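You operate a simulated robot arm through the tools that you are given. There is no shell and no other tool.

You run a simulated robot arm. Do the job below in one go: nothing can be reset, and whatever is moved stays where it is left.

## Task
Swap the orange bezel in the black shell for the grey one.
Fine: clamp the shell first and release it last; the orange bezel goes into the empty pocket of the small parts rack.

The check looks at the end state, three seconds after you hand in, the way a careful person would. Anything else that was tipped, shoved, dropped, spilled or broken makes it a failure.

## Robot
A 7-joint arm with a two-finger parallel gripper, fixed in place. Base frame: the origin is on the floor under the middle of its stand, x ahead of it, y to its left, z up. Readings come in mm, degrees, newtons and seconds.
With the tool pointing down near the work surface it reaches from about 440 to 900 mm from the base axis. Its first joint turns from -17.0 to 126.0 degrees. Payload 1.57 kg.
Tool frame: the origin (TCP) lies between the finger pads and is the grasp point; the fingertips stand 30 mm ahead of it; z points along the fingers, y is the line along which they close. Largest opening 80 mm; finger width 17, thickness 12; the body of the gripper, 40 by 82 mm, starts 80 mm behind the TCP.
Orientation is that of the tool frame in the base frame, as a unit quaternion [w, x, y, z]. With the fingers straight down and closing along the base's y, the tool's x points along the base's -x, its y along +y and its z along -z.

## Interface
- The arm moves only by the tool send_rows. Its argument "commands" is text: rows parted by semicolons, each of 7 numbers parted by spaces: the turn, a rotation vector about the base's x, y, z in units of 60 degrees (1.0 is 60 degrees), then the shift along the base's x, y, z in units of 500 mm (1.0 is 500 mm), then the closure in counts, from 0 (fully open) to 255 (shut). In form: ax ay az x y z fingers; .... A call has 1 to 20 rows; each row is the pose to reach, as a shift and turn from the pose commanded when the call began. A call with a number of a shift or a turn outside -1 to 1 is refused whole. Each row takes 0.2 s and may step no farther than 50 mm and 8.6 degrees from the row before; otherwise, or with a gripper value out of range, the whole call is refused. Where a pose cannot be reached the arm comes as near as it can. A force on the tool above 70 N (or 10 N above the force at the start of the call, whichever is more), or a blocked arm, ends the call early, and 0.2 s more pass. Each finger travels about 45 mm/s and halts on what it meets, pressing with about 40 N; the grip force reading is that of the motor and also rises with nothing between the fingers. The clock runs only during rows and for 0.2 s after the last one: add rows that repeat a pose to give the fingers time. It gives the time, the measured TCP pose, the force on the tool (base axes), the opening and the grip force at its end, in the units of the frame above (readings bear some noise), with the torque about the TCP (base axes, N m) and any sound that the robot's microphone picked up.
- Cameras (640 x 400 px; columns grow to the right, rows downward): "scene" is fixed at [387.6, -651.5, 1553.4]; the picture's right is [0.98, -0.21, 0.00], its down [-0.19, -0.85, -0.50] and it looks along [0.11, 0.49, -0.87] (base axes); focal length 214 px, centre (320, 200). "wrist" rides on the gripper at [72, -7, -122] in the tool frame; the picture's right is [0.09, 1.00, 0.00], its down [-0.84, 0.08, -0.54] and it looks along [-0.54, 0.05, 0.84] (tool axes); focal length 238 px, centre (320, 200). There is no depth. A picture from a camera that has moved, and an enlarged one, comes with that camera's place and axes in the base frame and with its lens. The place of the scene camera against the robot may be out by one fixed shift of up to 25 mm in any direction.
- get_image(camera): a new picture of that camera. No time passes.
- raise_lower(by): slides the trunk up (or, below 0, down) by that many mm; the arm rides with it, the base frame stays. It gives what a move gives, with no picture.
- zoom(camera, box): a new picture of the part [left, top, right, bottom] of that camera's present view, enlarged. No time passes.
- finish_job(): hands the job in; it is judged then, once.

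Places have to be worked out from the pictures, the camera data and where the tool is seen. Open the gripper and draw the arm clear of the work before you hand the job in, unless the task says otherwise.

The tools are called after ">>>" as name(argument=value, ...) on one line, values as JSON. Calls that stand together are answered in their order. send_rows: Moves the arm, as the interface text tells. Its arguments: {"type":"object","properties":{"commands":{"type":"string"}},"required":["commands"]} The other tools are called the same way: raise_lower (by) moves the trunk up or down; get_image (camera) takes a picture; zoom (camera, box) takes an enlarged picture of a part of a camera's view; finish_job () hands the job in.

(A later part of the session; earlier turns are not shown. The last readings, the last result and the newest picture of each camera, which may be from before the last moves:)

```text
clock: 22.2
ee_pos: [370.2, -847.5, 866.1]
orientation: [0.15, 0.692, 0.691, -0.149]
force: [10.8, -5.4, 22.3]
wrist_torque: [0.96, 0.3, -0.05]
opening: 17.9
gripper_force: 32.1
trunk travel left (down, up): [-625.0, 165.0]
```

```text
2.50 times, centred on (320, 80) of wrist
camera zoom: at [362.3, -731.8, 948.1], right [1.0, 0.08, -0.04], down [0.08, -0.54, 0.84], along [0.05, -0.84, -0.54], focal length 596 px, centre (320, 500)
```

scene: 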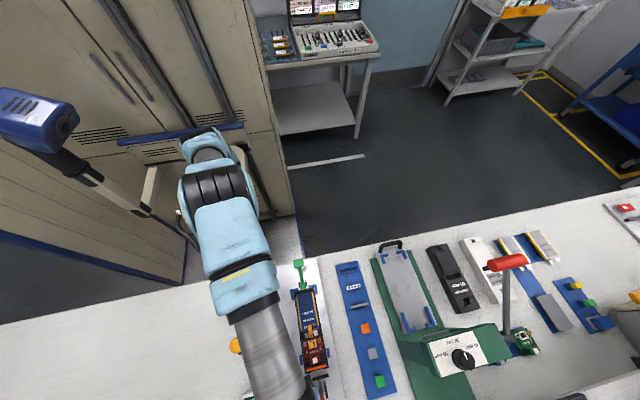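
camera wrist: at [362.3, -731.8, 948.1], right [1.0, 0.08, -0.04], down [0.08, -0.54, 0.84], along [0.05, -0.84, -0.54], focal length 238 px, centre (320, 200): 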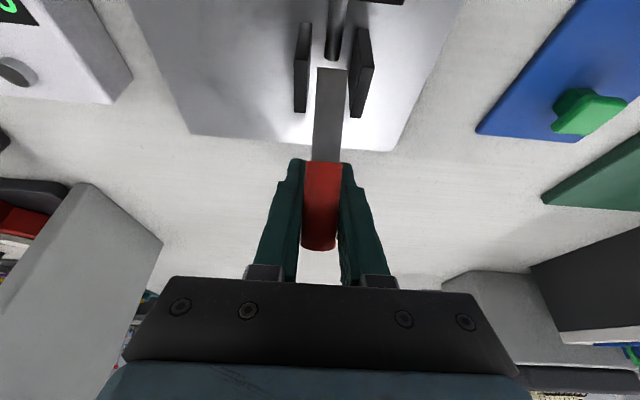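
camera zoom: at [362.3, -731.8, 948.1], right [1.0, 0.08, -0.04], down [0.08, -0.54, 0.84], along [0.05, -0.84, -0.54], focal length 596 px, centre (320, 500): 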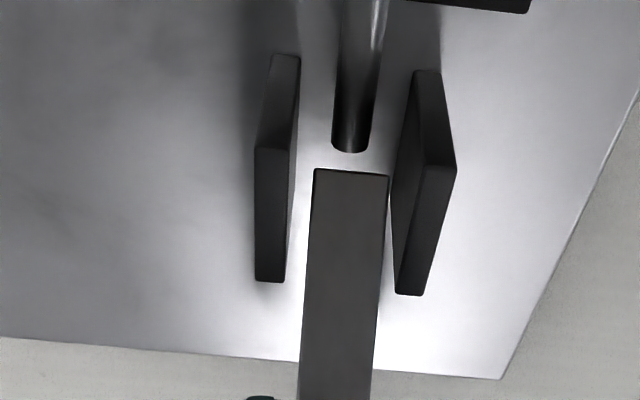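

The rod has moved forward and the handle is near 55°. I'll continue to about 75°.

>>> send_rows(commands="-0.05 0 0 0 -0.006 -0.01 255; -0.1 0 0 0 -0.011 -0.02 255; -0.15 0 0 0 -0.016 -0.03 255; -0.2 0 0 0 -0.019 -0.041 255; -0.2 0 0 0 -0.019 -0.041 255")

>>> get_image(camera="wrist")

>>> get_image(camera="scene")

```text
clock: 23.4
ee_pos: [369.1, -856.5, 846.2]
orientation: [0.22, 0.672, 0.672, -0.219]
force: [13.9, -9.2, 22.4]
wrist_torque: [1.26, 0.35, -0.23]
opening: 17.7
gripper_force: 32.7
trunk travel left (down, up): [-625.0, 165.0]
```

```text
taken
camera wrist: at [362.3, -727.0, 902.2], right [1.0, 0.07, -0.05], down [0.08, -0.35, 0.93], along [0.05, -0.93, -0.36], focal length 238 px, centre (320, 200)
```

wrist: 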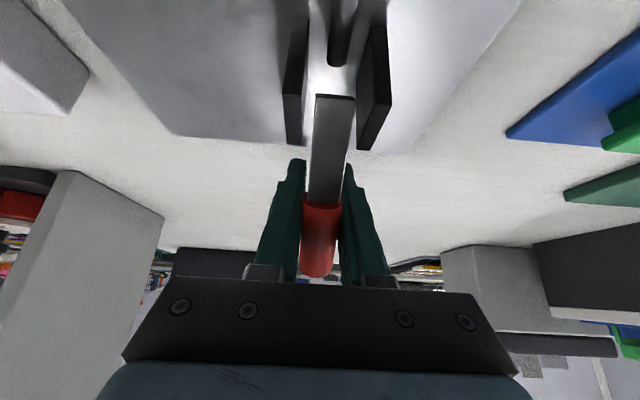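

```text
taken
```

scene: 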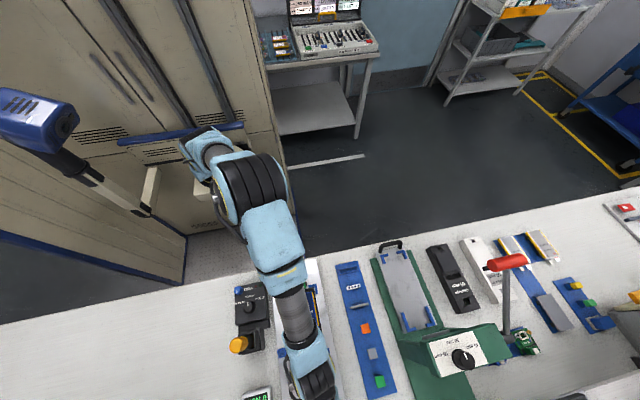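

The handle is near 75° with no latch sound yet. I'll check whether the pad has met the shell.

>>> zoom(camera="wrist", box=[260, 0, 400, 120])

>>> zoom(camera="scene", box=[270, 330, 390, 400])

```text
3.33 times, centred on (330, 60) of wrist
camera zoom: at [362.3, -727.0, 902.2], right [1.0, 0.07, -0.05], down [0.08, -0.35, 0.93], along [0.05, -0.93, -0.36], focal length 794 px, centre (287, 667)
```

zoom: 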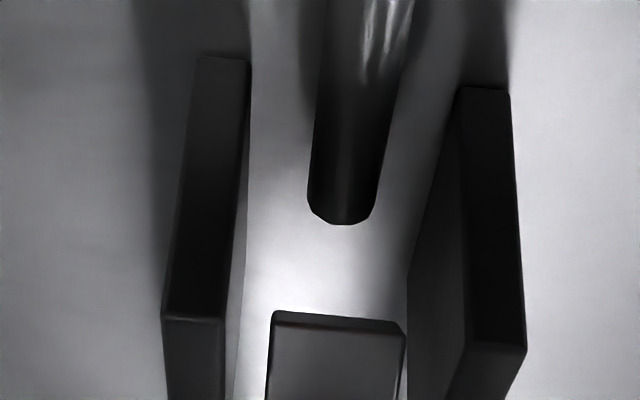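

```text
5.33 times, centred on (330, 365) of scene
camera zoom: at [387.6, -651.5, 1553.4], right [0.98, -0.21, 0.0], down [-0.19, -0.85, -0.5], along [0.11, 0.49, -0.87], focal length 1144 px, centre (267, -680)
```

zoom: 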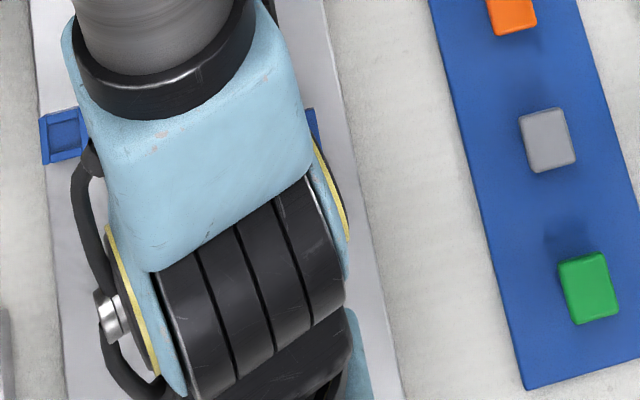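

The pad isn't visible from here, so I'll ease the handle down another 8 mm without tilting further. The fingertips stay about 10 mm above the bench, and I'll watch the force.

>>> send_rows(commands="0 0 0 0 -0.001 -0.005 255; 0 0 0 0 -0.002 -0.01 255; 0 0 0 0 -0.003 -0.016 255; 0 0 0 0 -0.003 -0.016 255")

>>> get_image(camera="wrist")

```text
clock: 24.4
ee_pos: [369.7, -857.7, 837.3]
orientation: [0.218, 0.673, 0.672, -0.219]
force: [15.2, -3.7, 19.7]
wrist_torque: [1.18, 0.37, -0.35]
opening: 17.8
gripper_force: 32.7
trunk travel left (down, up): [-625.0, 165.0]
```

```text
taken
camera wrist: at [362.3, -728.6, 892.8], right [1.0, 0.07, -0.05], down [0.08, -0.36, 0.93], along [0.05, -0.93, -0.36], focal length 238 px, centre (320, 200)
```

wrist: 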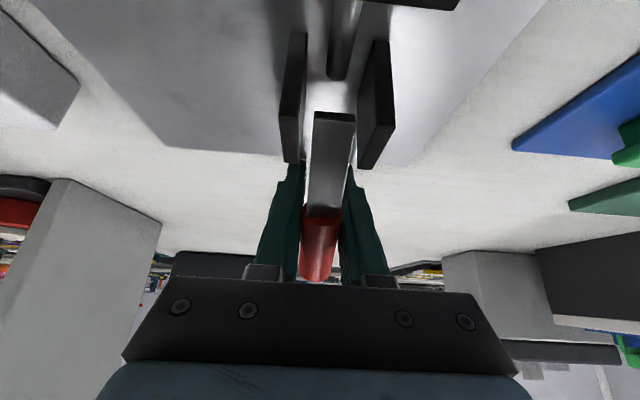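

The clamp is still moving without much force, but my fingertips are almost at plate and bench level. I'll release, back off 14 mm along the tool axis, and regrip nearer the fingertips, checking that the handle stays where it is.

>>> send_rows(commands="0 0 0 0 0 0 150; 0 0 0 0 0 0 120; 0 0 0 0 0 0 120")

>>> get_image(camera="wrist")

```text
clock: 25.2
ee_pos: [368.5, -858.9, 836.2]
orientation: [0.219, 0.673, 0.672, -0.219]
force: [9.2, -12.2, 5.7]
wrist_torque: [-0.31, -0.13, 0.23]
opening: 32.3
gripper_force: 0.0
trunk travel left (down, up): [-625.0, 165.0]
```

```text
taken
camera wrist: at [361.5, -729.5, 891.9], right [1.0, 0.07, -0.05], down [0.08, -0.36, 0.93], along [0.05, -0.93, -0.36], focal length 238 px, centre (320, 200)
```

wrist: 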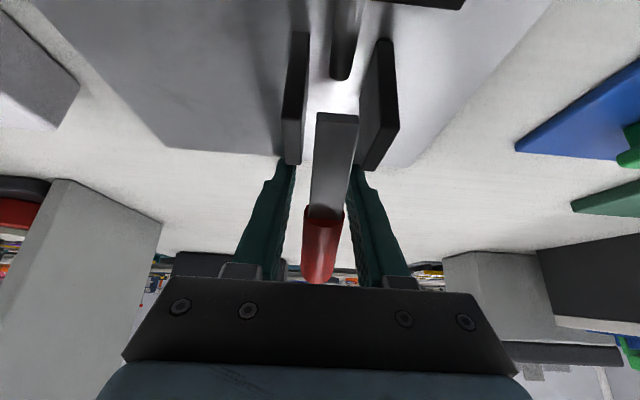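

The handle stays put after release. A residual force of about 16 N remains, so I'll hold the pose for a moment and re-read it before moving.

>>> send_rows(commands="0 0 0 0 0 0 100; 0 0 0 0 0 0 100; 0 0 0 0 0 0 100")

>>> zoom(camera="wrist", box=[230, 100, 410, 300])

```text
clock: 26.0
ee_pos: [367.7, -859.3, 835.8]
orientation: [0.219, 0.673, 0.672, -0.218]
force: [9.0, -9.8, 3.9]
wrist_torque: [-0.21, -0.12, 0.31]
opening: 40.9
gripper_force: 0.2
trunk travel left (down, up): [-625.0, 165.0]
```

```text
2.00 times, centred on (320, 200) of wrist
camera zoom: at [361.9, -729.2, 892.2], right [1.0, 0.07, -0.05], down [0.08, -0.36, 0.93], along [0.05, -0.93, -0.36], focal length 477 px, centre (320, 200)
```

zoom: 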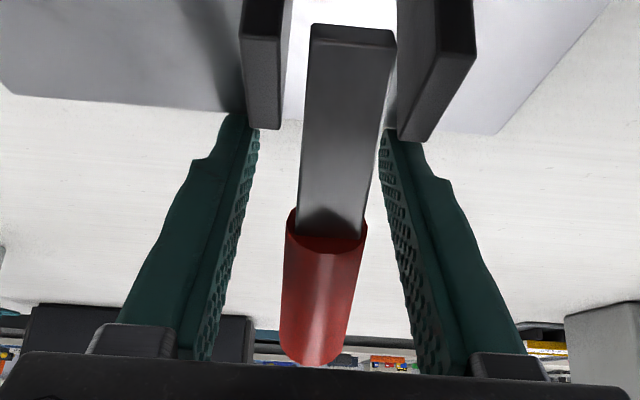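

There's a small residual force of about 14 N and no visible finger contact. I'll back off 14 mm along the tool axis and see whether it clears.

>>> send_rows(commands="0 0 0 0 0.008 0.011 100; 0 0 0 0 0.0166 0.0226 100; 0 0 0 0 0.0166 0.0226 100")

>>> get_image(camera="wrist")

>>> zoom(camera="wrist", box=[240, 0, 420, 100])

```text
clock: 26.8
ee_pos: [369.8, -848.9, 846.6]
orientation: [0.217, 0.674, 0.672, -0.218]
force: [-0.3, -0.2, 0.4]
wrist_torque: [0.02, 0.01, 0.03]
opening: 48.6
gripper_force: 0.0
trunk travel left (down, up): [-625.0, 165.0]
```

```text
taken
camera wrist: at [362.1, -719.7, 903.5], right [1.0, 0.07, -0.05], down [0.08, -0.36, 0.93], along [0.05, -0.93, -0.36], focal length 238 px, centre (320, 200)
```

wrist: 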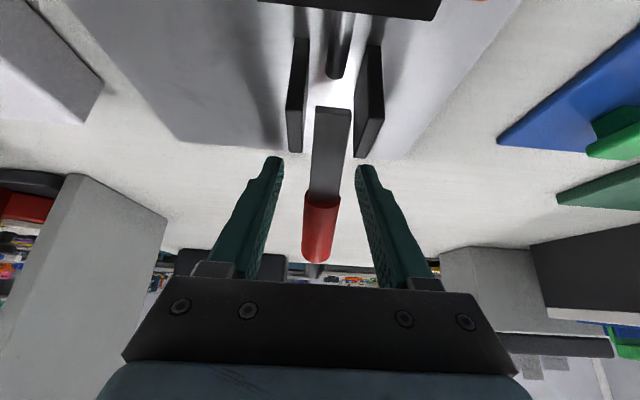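

```text
3.56 times, centred on (330, 50) of wrist
camera zoom: at [362.1, -719.7, 903.5], right [1.0, 0.07, -0.05], down [0.08, -0.36, 0.93], along [0.05, -0.93, -0.36], focal length 848 px, centre (284, 733)
```

zoom: 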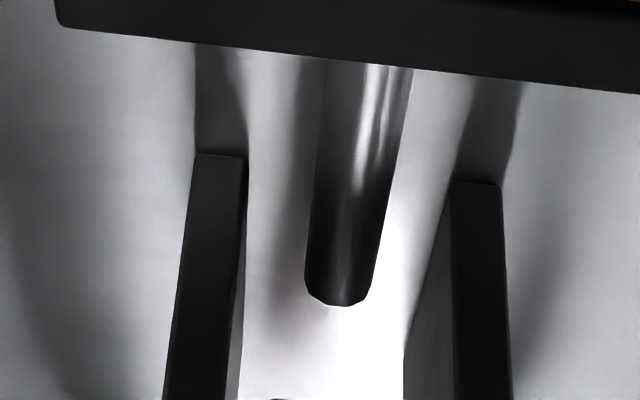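

The force is back to zero, so a fingertip had just grazed the surface. I estimate the pad has moved about 8 of its 13 mm. I'll back up and inward to see the pad and shell gap directly.

>>> send_rows(commands="0 0 0 0 0.04 0.05 60; 0 0 0 0 0.09 0.12 0; 0 0 0 0 0.14 0.19 0; 0.05 0 0 0 0.18 0.24 0")

>>> get_image(camera="wrist")

>>> zoom(camera="wrist", box=[260, 40, 400, 180])

```text
clock: 27.8
ee_pos: [368.8, -758.9, 966.2]
orientation: [0.2, 0.678, 0.678, -0.201]
force: [0.6, 0.6, -0.4]
wrist_torque: [-0.01, -0.04, -0.02]
opening: 80.1
gripper_force: 0.1
trunk travel left (down, up): [-625.0, 165.0]
```

```text
taken
camera wrist: at [361.6, -633.4, 1029.1], right [1.0, 0.08, -0.05], down [0.08, -0.41, 0.91], along [0.05, -0.91, -0.41], focal length 238 px, centre (320, 200)
```

wrist: 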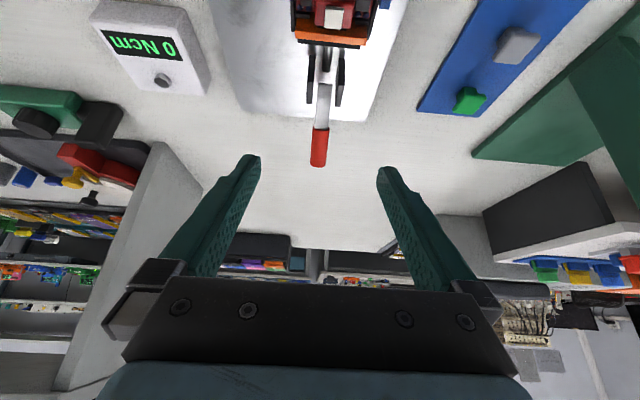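

```text
2.86 times, centred on (330, 110) of wrist
camera zoom: at [361.6, -633.4, 1029.1], right [1.0, 0.08, -0.05], down [0.08, -0.41, 0.91], along [0.05, -0.91, -0.41], focal length 681 px, centre (291, 457)
```

zoom: 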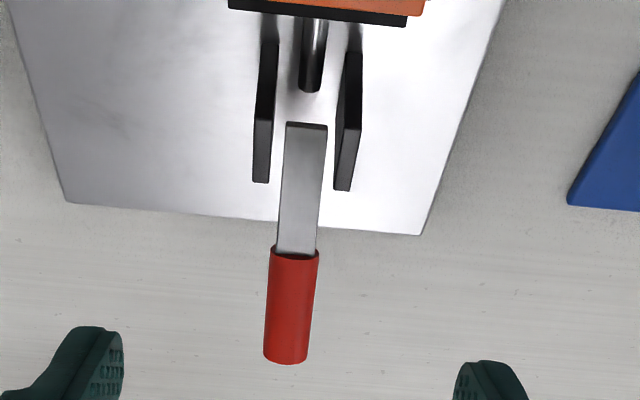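

The handle lies nearly flat toward -y. I'll untilt to a vertical view of the pad and shell gap, so I can compare it with the earlier top view.

>>> send_rows(commands="0.137 0 0 0 -0.01 0.03 0; 0.275 0 0 0 -0.02 0.05 0; 0.412 0 0 0 -0.03 0.07 0; 0.55 0 0 0 -0.04 0.07 0")

>>> zoom(camera="wrist", box=[260, 40, 400, 190])

>>> zoom(camera="wrist", box=[290, 60, 350, 110])

```text
clock: 28.8
ee_pos: [370.3, -778.4, 1002.6]
orientation: [0.001, 0.707, 0.707, 0.0]
force: [-0.3, 0.1, 0.4]
wrist_torque: [-0.05, 0.03, 0.01]
opening: 79.9
gripper_force: 0.1
trunk travel left (down, up): [-625.0, 165.0]
```

```text
2.67 times, centred on (330, 115) of wrist
camera zoom: at [363.2, -707.7, 1124.7], right [1.0, 0.09, 0.0], down [0.08, -0.84, 0.54], along [0.05, -0.54, -0.84], focal length 636 px, centre (293, 427)
```

zoom: 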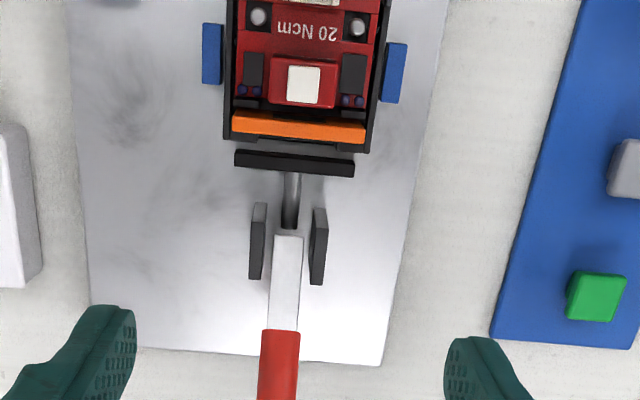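

```text
8.00 times, centred on (320, 85) of wrist
camera zoom: at [363.2, -707.7, 1124.7], right [1.0, 0.09, 0.0], down [0.08, -0.84, 0.54], along [0.05, -0.54, -0.84], focal length 1907 px, centre (320, 1120)
```

zoom: 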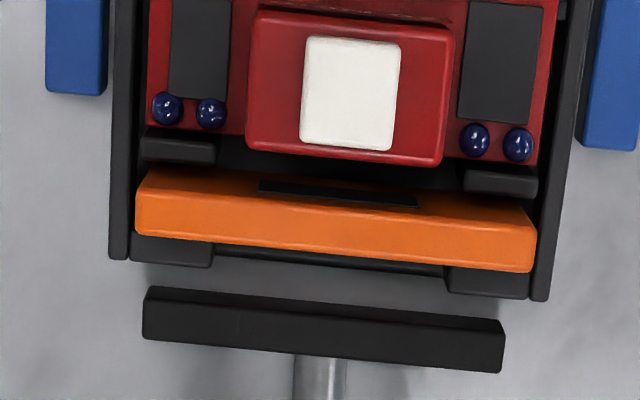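

The gap is still about 4 mm. Re-triangulating shows the handle is only about 60° from vertical, because it had slipped up along my fingers. I'll close the fingers, position above the outer end of the handle with an outward tilt, and press straight down.

>>> send_rows(commands="-0.1 0 0 0 -0.02 0 255; -0.2 0 0 0 -0.05 -0.02 255; -0.3 0 0 -0.001 -0.08 -0.05 255; -0.4 0 0 -0.002 -0.1 -0.09 255; -0.5 0 0 -0.002 -0.113 -0.13 255; -0.5 0 0 -0.002 -0.113 -0.13 255")

>>> get_image(camera="wrist")

```text
clock: 30.2
ee_pos: [367.9, -836.2, 936.9]
orientation: [0.183, 0.684, 0.682, -0.184]
force: [-0.4, 0.6, 0.6]
wrist_torque: [-0.02, -0.03, 0.01]
opening: 0.3
gripper_force: 21.0
trunk travel left (down, up): [-625.0, 165.0]
```

```text
taken
camera wrist: at [361.0, -714.4, 1007.2], right [1.0, 0.08, -0.05], down [0.08, -0.45, 0.89], along [0.05, -0.89, -0.46], focal length 238 px, centre (320, 200)
```

wrist: 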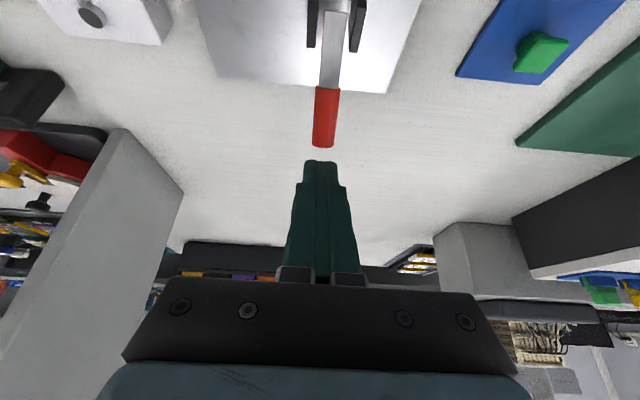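

My fingertips are about 25 mm above the handle's outer part and in line with it. I'll press straight down 40 mm in small steps.

>>> send_rows(commands="0 0 0 0 0 -0.02 255; 0 0 0 0 0 -0.04 255; 0 0 0 0 0 -0.055 255; 0 0 0 0 0 -0.07 255; 0 0 0 0 0 -0.08 255")

>>> get_image(camera="wrist")

```text
clock: 31.4
ee_pos: [367.7, -836.0, 896.1]
orientation: [0.183, 0.684, 0.682, -0.183]
force: [-0.4, 0.0, 0.1]
wrist_torque: [-0.03, -0.01, -0.01]
opening: 0.1
gripper_force: 20.9
trunk travel left (down, up): [-625.0, 165.0]
```

```text
taken
camera wrist: at [360.2, -713.3, 966.2], right [1.0, 0.08, -0.05], down [0.08, -0.45, 0.89], along [0.05, -0.89, -0.46], focal length 238 px, centre (320, 200)
```

wrist: 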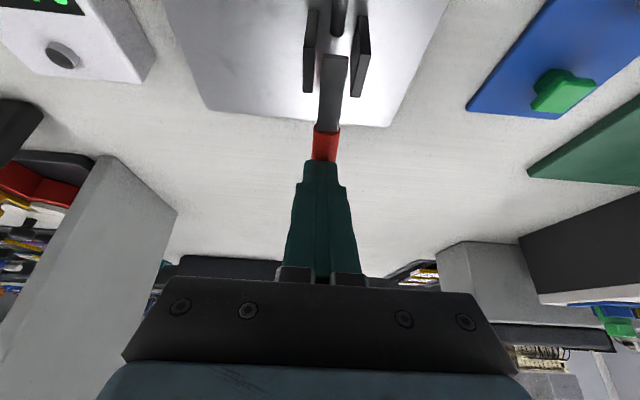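

There's no contact yet with the tips at z of about 870. I'll continue down another 25 mm.

>>> send_rows(commands="0 0 0 0 0 -0.014 255; 0 0 0 0 0 -0.026 255; 0 0 0 0 0 -0.038 255; 0 0 0 0 0 -0.05 255; 0 0 0 0 0 -0.05 255")

>>> zoom(camera="wrist", box=[240, 0, 400, 200])

```text
clock: 32.6
ee_pos: [368.9, -834.6, 880.3]
orientation: [0.189, 0.683, 0.681, -0.186]
force: [-3.5, 17.3, 55.1]
wrist_torque: [0.07, 0.07, -0.01]
opening: 0.0
gripper_force: 21.4
trunk travel left (down, up): [-625.0, 165.0]
```

```text
2.00 times, centred on (320, 100) of wrist
camera zoom: at [360.5, -711.6, 948.9], right [1.0, 0.08, -0.04], down [0.07, -0.44, 0.89], along [0.05, -0.89, -0.45], focal length 477 px, centre (320, 400)
```

zoom: 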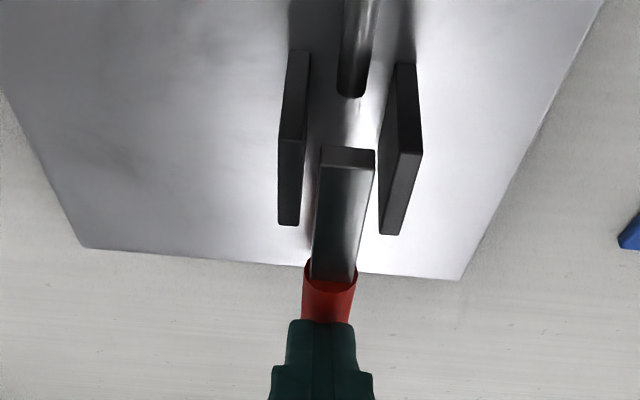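

I now have contact at 55 N with the tip near z = 854. I'll hold the pose briefly to see whether the handle is creeping down.

>>> send_rows(commands="0 0 0 0 0 0 255; 0 0 0 0 0 0 255; 0 0 0 0 0 0 255; 0 0 0 0 0 0 255")

>>> get_image(camera="wrist")

```text
clock: 33.6
ee_pos: [367.4, -835.0, 880.1]
orientation: [0.189, 0.682, 0.681, -0.186]
force: [-8.7, 12.0, 58.5]
wrist_torque: [-0.09, 0.16, 0.06]
opening: 0.0
gripper_force: 21.0
trunk travel left (down, up): [-625.0, 165.0]
```

```text
taken
camera wrist: at [360.4, -711.7, 948.9], right [1.0, 0.08, -0.04], down [0.07, -0.44, 0.89], along [0.05, -0.89, -0.45], focal length 238 px, centre (320, 200)
```

wrist: 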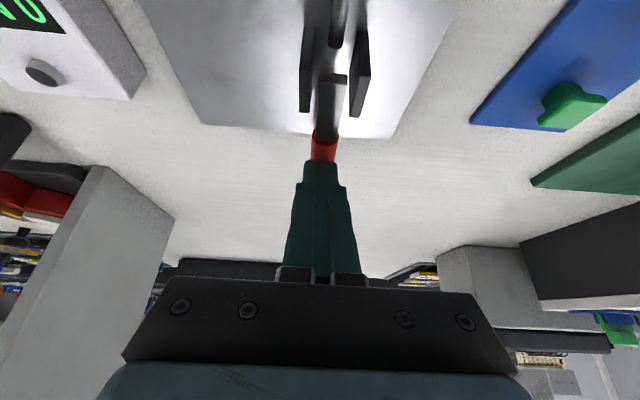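

It's static at 58 N, so this is either the end of travel or a detent. I'll lift off and re-check the pad gap from above before applying more force.

>>> send_rows(commands="0 0 0 0 0 0.04 255; 0 0 0 0 0.02 0.1 255; 0.1 0 0 0 0.05 0.16 255; 0.2 0 0 0 0.07 0.22 255; 0.3 0 0 0 0.09 0.25 255; 0.4 0 0 0 0.1 0.26 255; 0.5 0 0 0.002 0.113 0.26 255")

>>> get_image(camera="wrist")

>>> zoom(camera="wrist", box=[260, 40, 400, 190])

>>> zoom(camera="wrist", box=[290, 60, 350, 110])

```text
clock: 35.2
ee_pos: [368.2, -778.7, 1002.3]
orientation: [0.001, 0.707, 0.707, 0.001]
force: [0.7, 0.5, -0.3]
wrist_torque: [0.02, -0.01, 0.0]
opening: 0.0
gripper_force: 21.5
trunk travel left (down, up): [-625.0, 165.0]
```

```text
taken
camera wrist: at [362.1, -707.4, 1124.7], right [1.0, 0.09, 0.0], down [0.08, -0.84, 0.54], along [0.05, -0.54, -0.84], focal length 238 px, centre (320, 200)
```

wrist: 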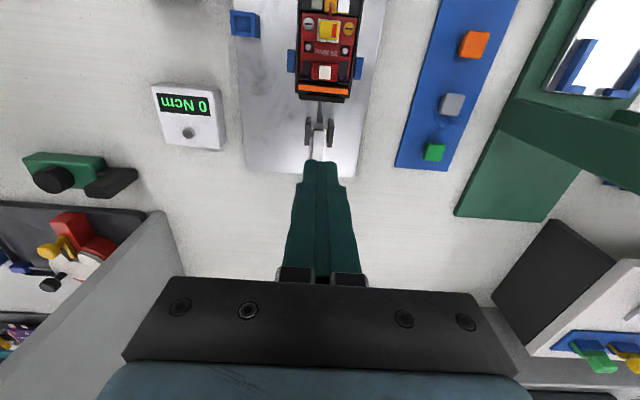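

```text
2.67 times, centred on (330, 115) of wrist
camera zoom: at [362.1, -707.4, 1124.7], right [1.0, 0.09, 0.0], down [0.08, -0.84, 0.54], along [0.05, -0.54, -0.84], focal length 636 px, centre (293, 427)
```

zoom: 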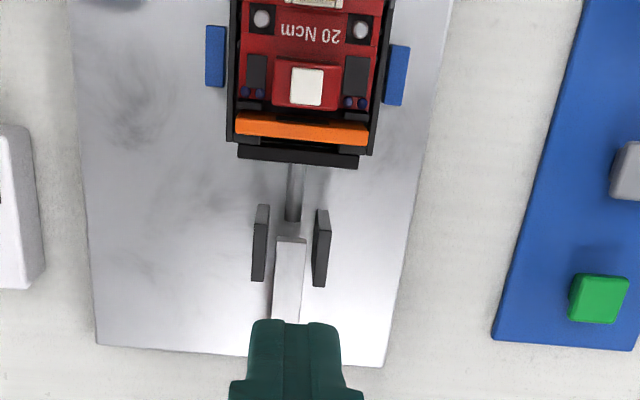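

```text
8.00 times, centred on (320, 85) of wrist
camera zoom: at [362.1, -707.4, 1124.7], right [1.0, 0.09, 0.0], down [0.08, -0.84, 0.54], along [0.05, -0.54, -0.84], focal length 1907 px, centre (320, 1120)
```

zoom: 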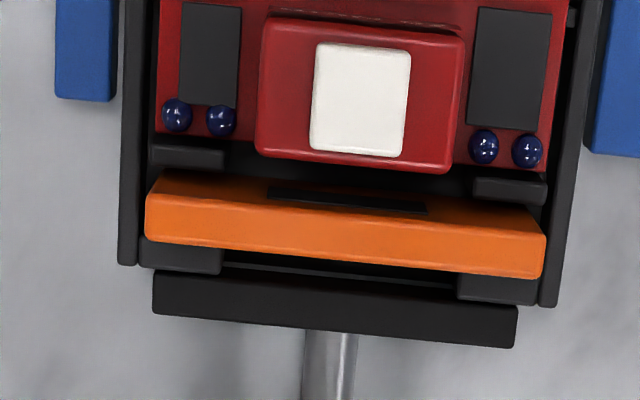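

The pad is now flat against the shell's front wall, and the shell hasn't moved relative to its side guides. I'll yaw back to 0 and take a side view to confirm the handle's resting angle and look at the bezel for gripping.

>>> send_rows(commands="0 0 0.125 -0.02 0.006 0.01 200; 0 0 0.25 -0.04 0.012 0.02 150; 0 0 0.375 -0.06 0.018 0.03 100; 0 0 0.5 -0.08 0.024 0.03 60; 0 0 0.625 -0.1 0.03 0.03 60; 0 0 0.75 -0.12 0.036 0.02 60; 0 0 0.875 -0.13 0.042 0 60; 0 0 1 -0.14 0.048 -0.02 60")

>>> send_rows(commands="0 0 0.125 0 0 -0.01 60; 0 0 0.25 0 0 -0.03 60; 0 0 0.375 0 0 -0.05 60; 0 0 0.5 0 0 -0.06 60")

>>> get_image(camera="wrist")

>>> zoom(camera="wrist", box=[220, 120, 400, 240])

```text
clock: 37.0
ee_pos: [299.4, -755.2, 992.6]
orientation: [0.0, 0.257, 0.966, 0.0]
force: [1.3, -0.2, 1.0]
wrist_torque: [0.02, 0.03, 0.02]
opening: 61.2
gripper_force: 0.1
trunk travel left (down, up): [-625.0, 165.0]
```

```text
clock: 38.0
ee_pos: [299.9, -757.6, 961.4]
orientation: [0.0, -0.001, 1.0, 0.0]
force: [0.4, -0.1, -0.5]
wrist_torque: [-0.01, 0.04, 0.0]
opening: 61.3
gripper_force: 0.1
trunk travel left (down, up): [-625.0, 165.0]
```

```text
taken
camera wrist: at [226.8, -763.7, 1084.0], right [-0.09, 1.0, 0.0], down [0.84, 0.08, 0.54], along [0.54, 0.05, -0.84], focal length 238 px, centre (320, 200)
```

wrist: 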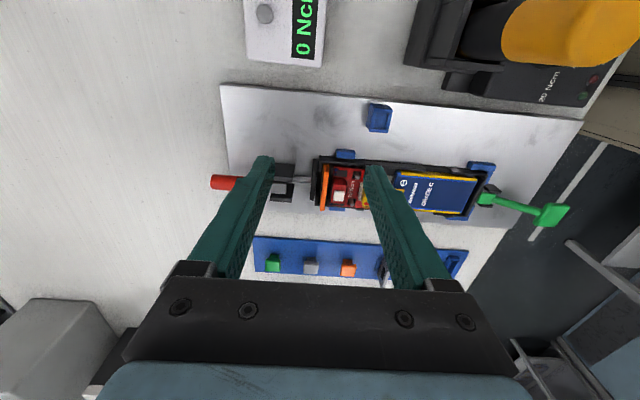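

```text
3.33 times, centred on (310, 180) of wrist
camera zoom: at [226.8, -763.7, 1084.0], right [-0.09, 1.0, 0.0], down [0.84, 0.08, 0.54], along [0.54, 0.05, -0.84], focal length 794 px, centre (353, 267)
```

zoom: 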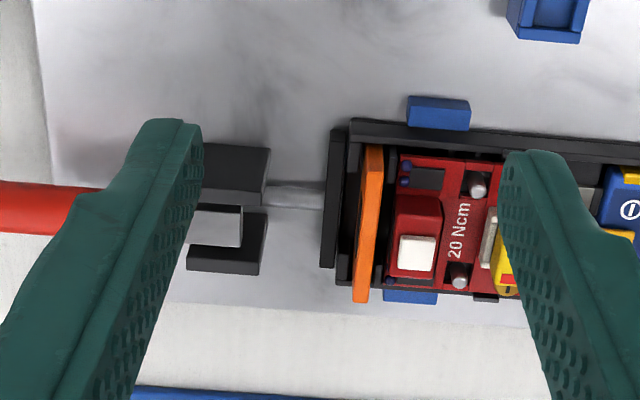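

The handle is flat and the pad is seated, so the shell is clamped. The red block right behind the bezel leaves no room for a finger there. I'll have to grip the bezel by its side edges, about 53 mm along x, above the shell rim. Next I'll inspect the rack: the grey bezel and the empty pocket.

>>> send_rows(commands="0 0 0 0.03 0.04 0.06 0; 0 0 0 0.09 0.09 0.1 0; 0 0 0 0.15 0.14 0.1 0; 0 0 0 0.21 0.19 0.09 0; 0 0 0 0.27 0.24 0.08 0; 0 0 0 0.3 0.28 0.07 0; 0 0 0 0.3 0.31 0.06 0")

>>> get_image(camera="wrist")

>>> zoom(camera="wrist", box=[250, 100, 410, 220])

```text
clock: 39.6
ee_pos: [449.9, -603.0, 993.2]
orientation: [0.0, 0.001, 1.0, -0.001]
force: [0.1, 0.2, 0.1]
wrist_torque: [0.05, 0.02, 0.02]
opening: 79.9
gripper_force: 0.1
trunk travel left (down, up): [-625.0, 165.0]
```

```text
taken
camera wrist: at [377.1, -609.7, 1114.9], right [-0.09, 1.0, 0.0], down [0.84, 0.08, 0.54], along [0.54, 0.05, -0.84], focal length 238 px, centre (320, 200)
```

wrist: 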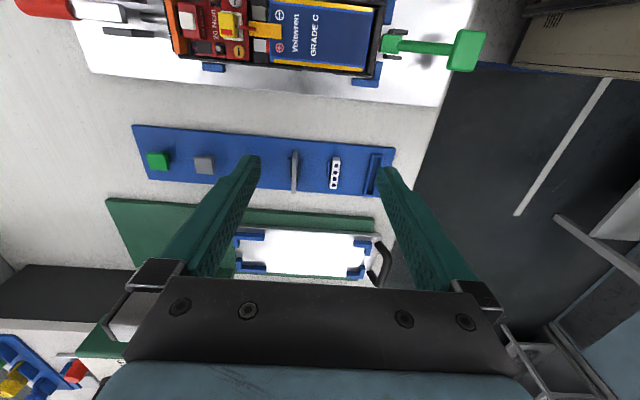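

```text
3.33 times, centred on (330, 160) of wrist
camera zoom: at [377.1, -609.7, 1114.9], right [-0.09, 1.0, 0.0], down [0.84, 0.08, 0.54], along [0.54, 0.05, -0.84], focal length 794 px, centre (287, 333)
```

zoom: 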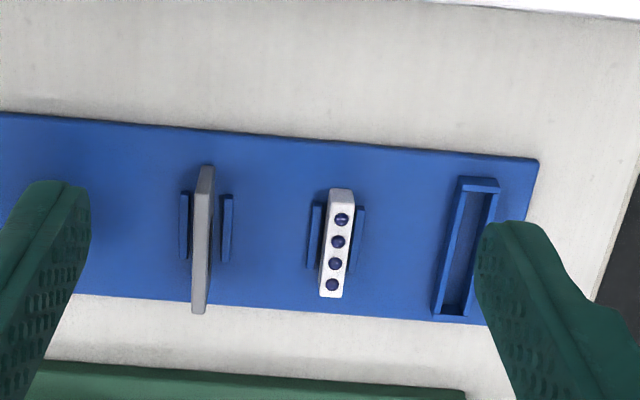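

The empty pocket is a walled rectangle at the rack's +y end, and the grey bezel stands between two low rails. I'll zoom in more on both.

>>> zoom(camera="wrist", box=[275, 140, 325, 200])

>>> zoom(camera="wrist", box=[350, 140, 410, 205])

>>> zoom(camera="wrist", box=[150, 0, 250, 70])

```text
6.67 times, centred on (300, 170) of wrist
camera zoom: at [377.1, -609.7, 1114.9], right [-0.09, 1.0, 0.0], down [0.84, 0.08, 0.54], along [0.54, 0.05, -0.84], focal length 1589 px, centre (453, 400)
```

zoom: 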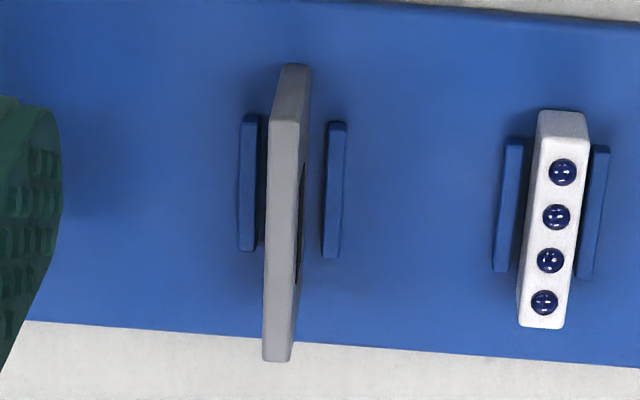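

```text
6.15 times, centred on (380, 172) of wrist
camera zoom: at [377.1, -609.7, 1114.9], right [-0.09, 1.0, 0.0], down [0.84, 0.08, 0.54], along [0.54, 0.05, -0.84], focal length 1467 px, centre (-49, 369)
```

zoom: 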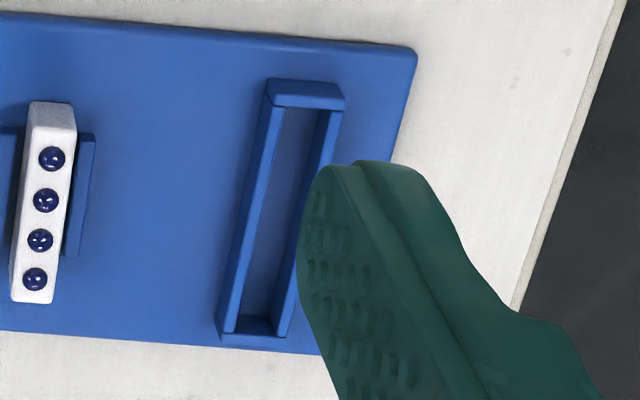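

```text
5.71 times, centred on (200, 35) of wrist
camera zoom: at [377.1, -609.7, 1114.9], right [-0.09, 1.0, 0.0], down [0.84, 0.08, 0.54], along [0.54, 0.05, -0.84], focal length 1362 px, centre (1006, 1143)
```

zoom: 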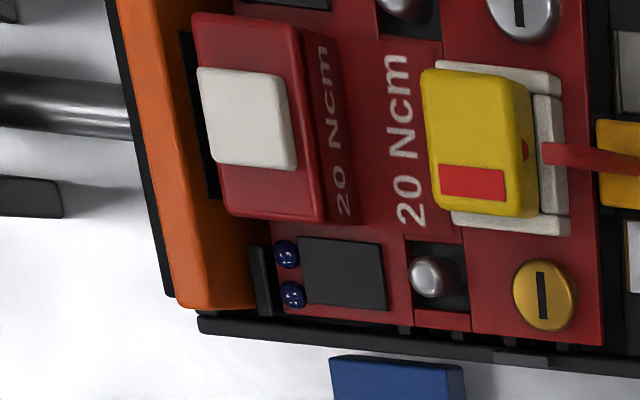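

Measured from this view: the grey bezel's top centre is near (524, -630.4, 835) and it's about 28 mm tall. The empty pocket's inside is about 54 × 7 mm, centred near (522, -521.5). Both line up with x, matching the slot in the shell. I'll go above the orange bezel with the fingers closing along x.

>>> send_rows(commands="0 0 -0.125 -0.02 -0.03 0.01 0; 0 0 -0.25 -0.04 -0.06 0.02 0; 0 0 -0.375 -0.06 -0.1 0.02 0; 0 0 -0.5 -0.08 -0.14 0.02 0; 0 0 -0.625 -0.1 -0.18 0.02 0; 0 0 -0.75 -0.12 -0.22 0.02 0; 0 0 -0.875 -0.14 -0.25 0.01 0; 0 0 -1 -0.15 -0.27 0 0")

>>> send_rows(commands="0 0 -0.125 -0.004 -0.005 0 0; 0 0 -0.25 -0.008 -0.01 -0.02 0; 0 0 -0.375 -0.012 -0.015 -0.05 0; 0 0 -0.5 -0.0145 -0.0207 -0.08 0; 0 0 -0.5 -0.0145 -0.0207 -0.08 0; 0 0 -0.5 -0.0145 -0.0207 -0.08 0")

>>> get_image(camera="wrist")

>>> zoom(camera="wrist", box=[230, 80, 410, 200])

```text
clock: 41.4
ee_pos: [374.9, -734.0, 993.2]
orientation: [0.0, 0.502, 0.865, 0.001]
force: [0.4, -0.3, -0.6]
wrist_torque: [-0.02, 0.01, 0.02]
opening: 80.1
gripper_force: 0.0
trunk travel left (down, up): [-625.0, 165.0]
```

```text
clock: 42.8
ee_pos: [365.2, -746.2, 950.5]
orientation: [-0.001, 0.708, 0.706, 0.0]
force: [0.1, 0.4, 0.7]
wrist_torque: [-0.01, 0.0, 0.0]
opening: 80.3
gripper_force: 0.0
trunk travel left (down, up): [-625.0, 165.0]
```

```text
taken
camera wrist: at [359.5, -675.0, 1073.3], right [1.0, 0.09, 0.0], down [0.08, -0.84, 0.54], along [0.05, -0.54, -0.84], focal length 238 px, centre (320, 200)
```

wrist: 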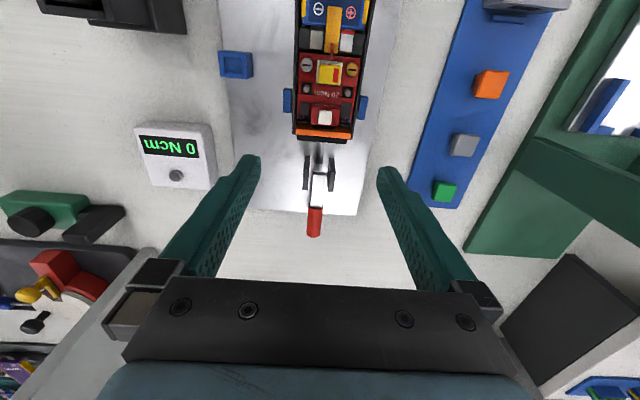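

```text
3.33 times, centred on (320, 140) of wrist
camera zoom: at [359.5, -675.0, 1073.3], right [1.0, 0.09, 0.0], down [0.08, -0.84, 0.54], along [0.05, -0.54, -0.84], focal length 794 px, centre (320, 400)
```

zoom: 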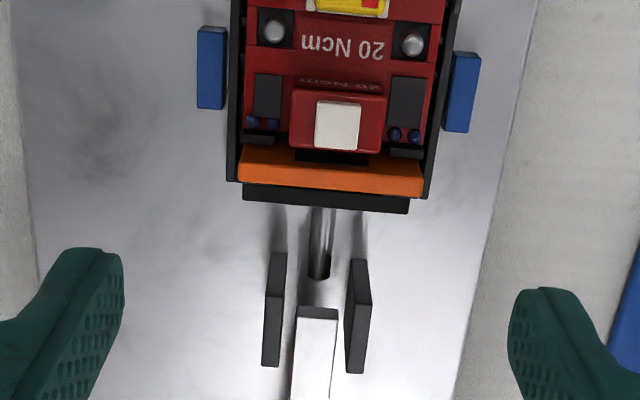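

The bezel appears centred near (369, -744.3), with my measured TCP at (365.2, -746.2). I'll correct by (+3.5, +1.7), drop halfway, and take another reading and picture.

>>> send_rows(commands="0 0 0 0.007 0.0034 -0.03 0; 0 0 0 0.007 0.0034 -0.06 0; 0 0 0 0.007 0.0034 -0.09 0; 0 0 0 0.007 0.0034 -0.09 0; 0 0 0 0.007 0.0034 -0.09 0")

>>> zoom(camera="wrist", box=[230, 80, 410, 200])

>>> get_image(camera="wrist")

```text
clock: 44.0
ee_pos: [370.3, -743.6, 907.2]
orientation: [0.0, 0.708, 0.706, 0.0]
force: [0.3, 0.0, 0.4]
wrist_torque: [0.02, 0.02, -0.01]
opening: 80.2
gripper_force: 0.1
trunk travel left (down, up): [-625.0, 165.0]
```

```text
3.33 times, centred on (320, 140) of wrist
camera zoom: at [363.8, -672.8, 1029.4], right [1.0, 0.09, 0.0], down [0.08, -0.84, 0.54], along [0.05, -0.54, -0.84], focal length 794 px, centre (320, 400)
```

zoom: 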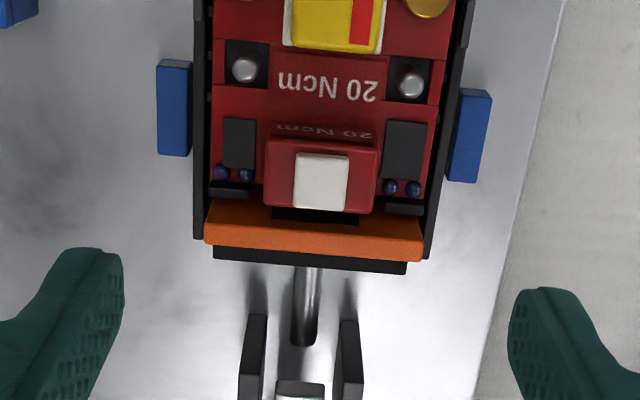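

```text
taken
camera wrist: at [363.8, -672.8, 1029.4], right [1.0, 0.09, 0.0], down [0.08, -0.84, 0.54], along [0.05, -0.54, -0.84], focal length 238 px, centre (320, 200)
```

wrist: 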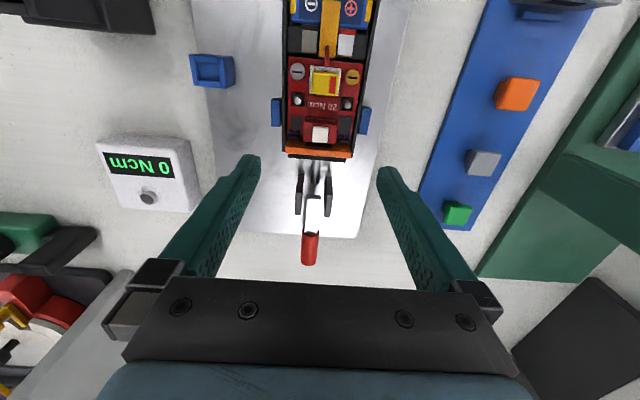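

From this frame the bezel's centre is near (369, -743.5), and combining views puts its top at z of about 848. I'll step down to TCP z = 880, with the tips beside the bezel's upper edge, and check again.

>>> send_rows(commands="0 0 0 -0.002 0 -0.03 0; 0 0 0 -0.002 0 -0.054 0; 0 0 0 -0.002 0 -0.054 0; 0 0 0 -0.002 0 -0.054 0")

>>> get_image(camera="wrist")

>>> zoom(camera="wrist", box=[230, 110, 410, 230])

```text
clock: 45.0
ee_pos: [368.5, -745.6, 879.8]
orientation: [0.0, 0.708, 0.706, -0.001]
force: [-0.5, 0.7, 0.3]
wrist_torque: [0.01, -0.01, 0.01]
opening: 80.3
gripper_force: 0.0
trunk travel left (down, up): [-625.0, 165.0]
```

```text
taken
camera wrist: at [362.6, -673.9, 1002.2], right [1.0, 0.09, 0.0], down [0.08, -0.84, 0.54], along [0.05, -0.54, -0.84], focal length 238 px, centre (320, 200)
```

wrist: 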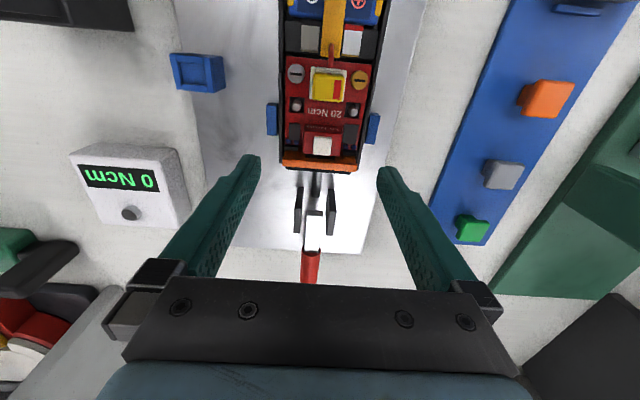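

```text
3.33 times, centred on (320, 170) of wrist
camera zoom: at [362.6, -673.9, 1002.2], right [1.0, 0.09, 0.0], down [0.08, -0.84, 0.54], along [0.05, -0.54, -0.84], focal length 794 px, centre (320, 300)
```

zoom: 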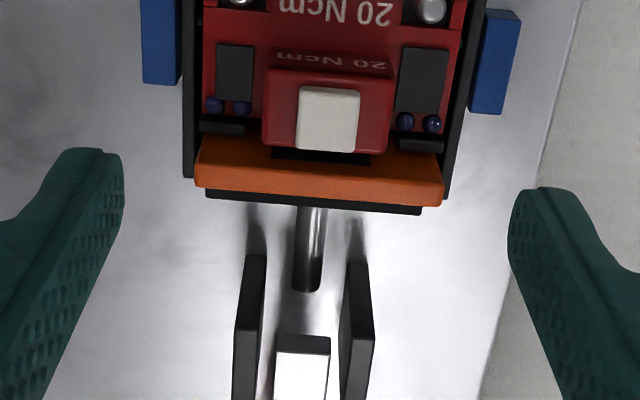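

The fingers straddle the bezel evenly in x, with the bezel about 3 mm to +y of the TCP. I'll shift +3 mm in y and lower 11 mm so the tips overlap the bezel's exposed edges while staying above the shell rim.

>>> send_rows(commands="0 0 0 0.001 0.006 -0.01 0; 0 0 0 0.001 0.006 -0.022 0; 0 0 0 0.001 0.006 -0.022 0; 0 0 0 0.001 0.006 -0.022 0")

>>> zoom(camera="wrist", box=[230, 110, 410, 230])

```text
clock: 46.0
ee_pos: [369.7, -741.5, 868.8]
orientation: [-0.001, 0.708, 0.706, 0.0]
force: [-0.7, 0.0, -0.1]
wrist_torque: [-0.02, -0.04, -0.01]
opening: 79.7
gripper_force: 0.0
trunk travel left (down, up): [-625.0, 165.0]
```

```text
3.33 times, centred on (320, 170) of wrist
camera zoom: at [362.8, -670.0, 991.3], right [1.0, 0.09, 0.0], down [0.08, -0.84, 0.54], along [0.05, -0.54, -0.84], focal length 794 px, centre (320, 300)
```

zoom: 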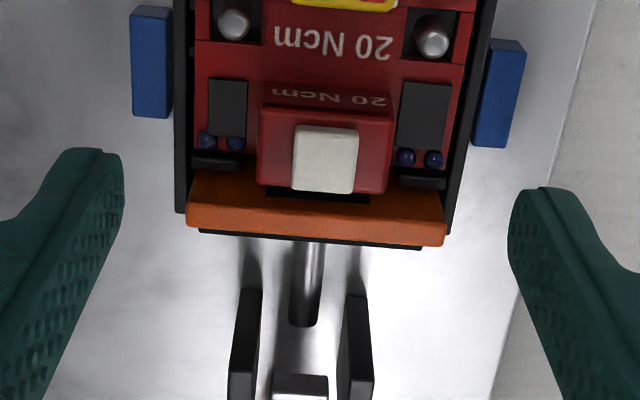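

The bezel is centred between the pads, with the tips about 10 mm below its top and above the rim. I'll lower 2 mm more and close on it.

>>> send_rows(commands="0 0 0 0 0 -0.004 0; 0 0 0 0 0 -0.004 60; 0 0 0 0 0 -0.004 255; 0 0 0 0 0 -0.004 255; 0 0 0 0 0 -0.004 255; 0 0 0 0 0 -0.004 255")

>>> zoom(camera="wrist", box=[230, 110, 410, 230])

```text
clock: 47.4
ee_pos: [370.8, -740.3, 866.8]
orientation: [0.001, 0.708, 0.706, -0.001]
force: [0.2, -0.3, 1.3]
wrist_torque: [0.01, 0.01, -0.01]
opening: 52.1
gripper_force: 40.1
trunk travel left (down, up): [-625.0, 165.0]
```

```text
3.33 times, centred on (320, 170) of wrist
camera zoom: at [362.7, -669.8, 989.2], right [1.0, 0.09, 0.0], down [0.08, -0.84, 0.54], along [0.05, -0.54, -0.84], focal length 794 px, centre (320, 300)
```

zoom: 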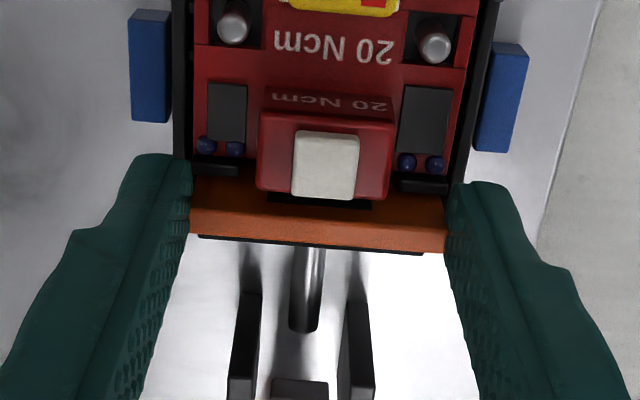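

The opening reads 52.1 mm, so the bezel is gripped across its width. I'll lift slowly and watch the pull force.

>>> send_rows(commands="0 0 0 0 0 0.006 255; 0 0 0 0 0 0.012 255; 0 0 0 0 0 0.02 255; 0 0 0 0 0 0.02 255")

>>> zoom(camera="wrist", box=[230, 110, 410, 230])

```text
clock: 48.4
ee_pos: [370.9, -742.1, 876.3]
orientation: [0.0, 0.707, 0.707, 0.0]
force: [-0.5, 0.7, -0.2]
wrist_torque: [0.03, 0.03, -0.02]
opening: 52.2
gripper_force: 39.9
trunk travel left (down, up): [-625.0, 165.0]
```

```text
3.33 times, centred on (320, 170) of wrist
camera zoom: at [363.3, -669.5, 999.4], right [1.0, 0.09, 0.0], down [0.08, -0.84, 0.54], along [0.05, -0.54, -0.84], focal length 794 px, centre (320, 300)
```

zoom: 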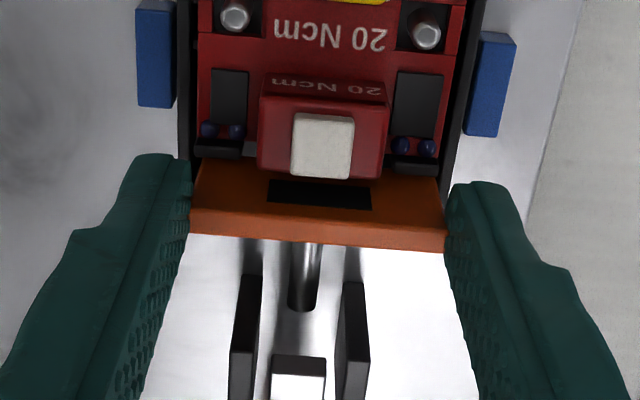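

The bezel slides up freely with no load on the shell. I'll lift it another 60 mm clear and look at it.

>>> send_rows(commands="0 0 0 0 0 0.02 255; 0 0 0 0 0 0.05 255; 0 0 0 0 0 0.09 255; 0 0 0 0 0 0.12 255; 0 0 0 0 0 0.12 255")

>>> get_image(camera="wrist")

>>> zoom(camera="wrist", box=[250, 120, 390, 210])

>>> zoom(camera="wrist", box=[270, 20, 370, 130])

```text
clock: 49.6
ee_pos: [369.1, -741.8, 938.1]
orientation: [0.0, 0.708, 0.706, -0.001]
force: [-0.4, 0.7, -0.3]
wrist_torque: [-0.02, 0.01, 0.0]
opening: 51.8
gripper_force: 39.6
trunk travel left (down, up): [-625.0, 165.0]
```

```text
taken
camera wrist: at [361.5, -670.5, 1058.9], right [1.0, 0.09, 0.0], down [0.08, -0.84, 0.54], along [0.05, -0.54, -0.84], focal length 238 px, centre (320, 200)
```

wrist: 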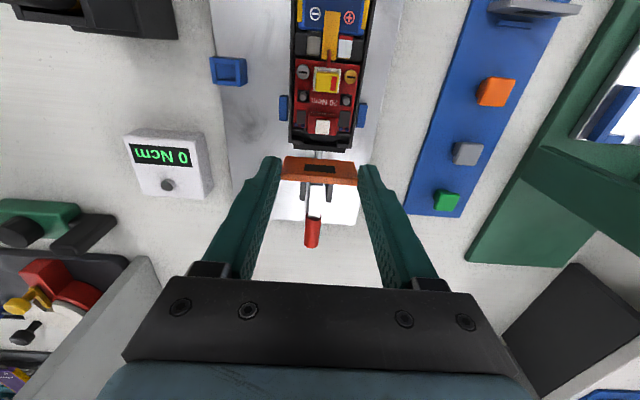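

```text
4.44 times, centred on (320, 165) of wrist
camera zoom: at [361.5, -670.5, 1058.9], right [1.0, 0.09, 0.0], down [0.08, -0.84, 0.54], along [0.05, -0.54, -0.84], focal length 1059 px, centre (320, 356)
```

zoom: 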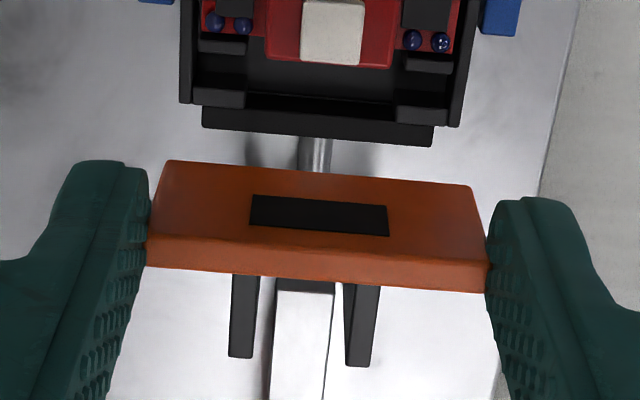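

```text
3.64 times, centred on (320, 75) of wrist
camera zoom: at [361.5, -670.5, 1058.9], right [1.0, 0.09, 0.0], down [0.08, -0.84, 0.54], along [0.05, -0.54, -0.84], focal length 867 px, centre (320, 654)
```

zoom: 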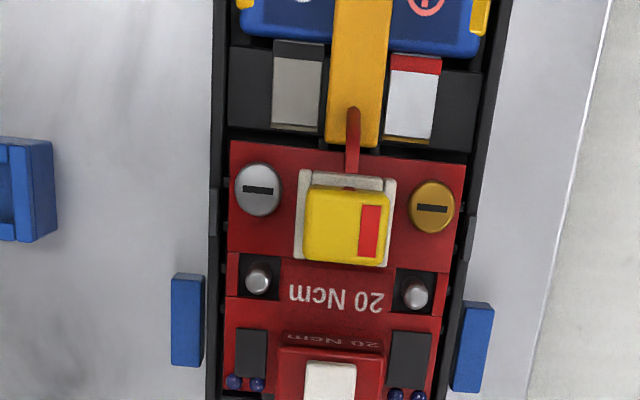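

The orange bezel is held squarely, with its window centred. I'll carry it at this height to above the empty pocket near (522, -521.5) and align it visually.

>>> send_rows(commands="0 0 0 0.03 0.05 0.01 255; 0 0 0 0.08 0.12 0.01 255; 0 0 0 0.13 0.19 0.01 255; 0 0 0 0.18 0.26 0.01 255; 0 0 0 0.23 0.33 0.01 255; 0 0 0 0.28 0.4 0.005 255; 0 0 0 0.303 0.438 0 255; 0 0 0 0.303 0.438 0 255; 0 0 0 0.303 0.438 0 255")

>>> get_image(camera="wrist")

>>> zoom(camera="wrist", box=[250, 80, 390, 200])

```text
clock: 51.6
ee_pos: [521.0, -522.7, 941.2]
orientation: [0.0, 0.707, 0.707, 0.001]
force: [0.4, 0.3, -0.7]
wrist_torque: [-0.03, -0.01, 0.01]
opening: 51.9
gripper_force: 39.7
trunk travel left (down, up): [-625.0, 165.0]
```

```text
taken
camera wrist: at [514.2, -450.9, 1062.7], right [1.0, 0.09, 0.0], down [0.08, -0.84, 0.54], along [0.05, -0.54, -0.84], focal length 238 px, centre (320, 200)
```

wrist: 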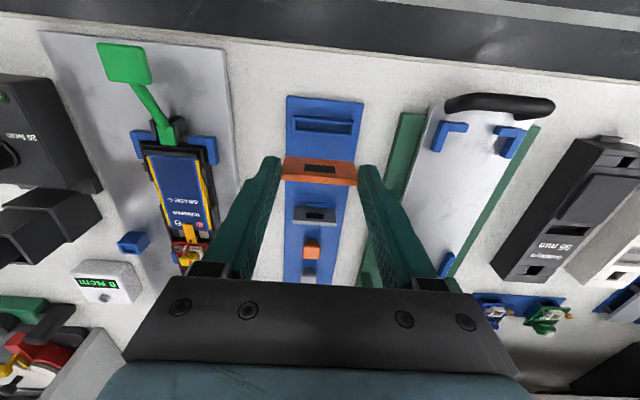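

```text
3.33 times, centred on (320, 140) of wrist
camera zoom: at [514.2, -450.9, 1062.7], right [1.0, 0.09, 0.0], down [0.08, -0.84, 0.54], along [0.05, -0.54, -0.84], focal length 794 px, centre (320, 400)
```

zoom: 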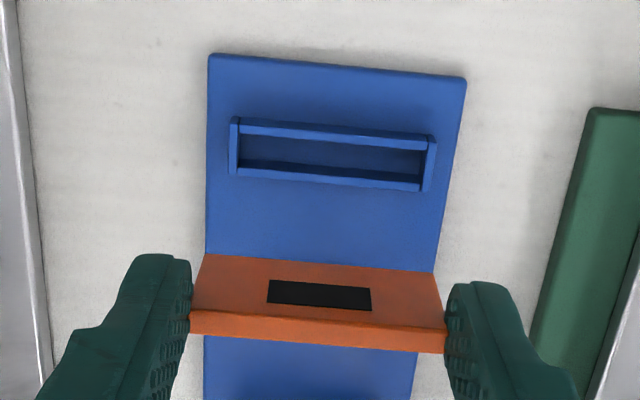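

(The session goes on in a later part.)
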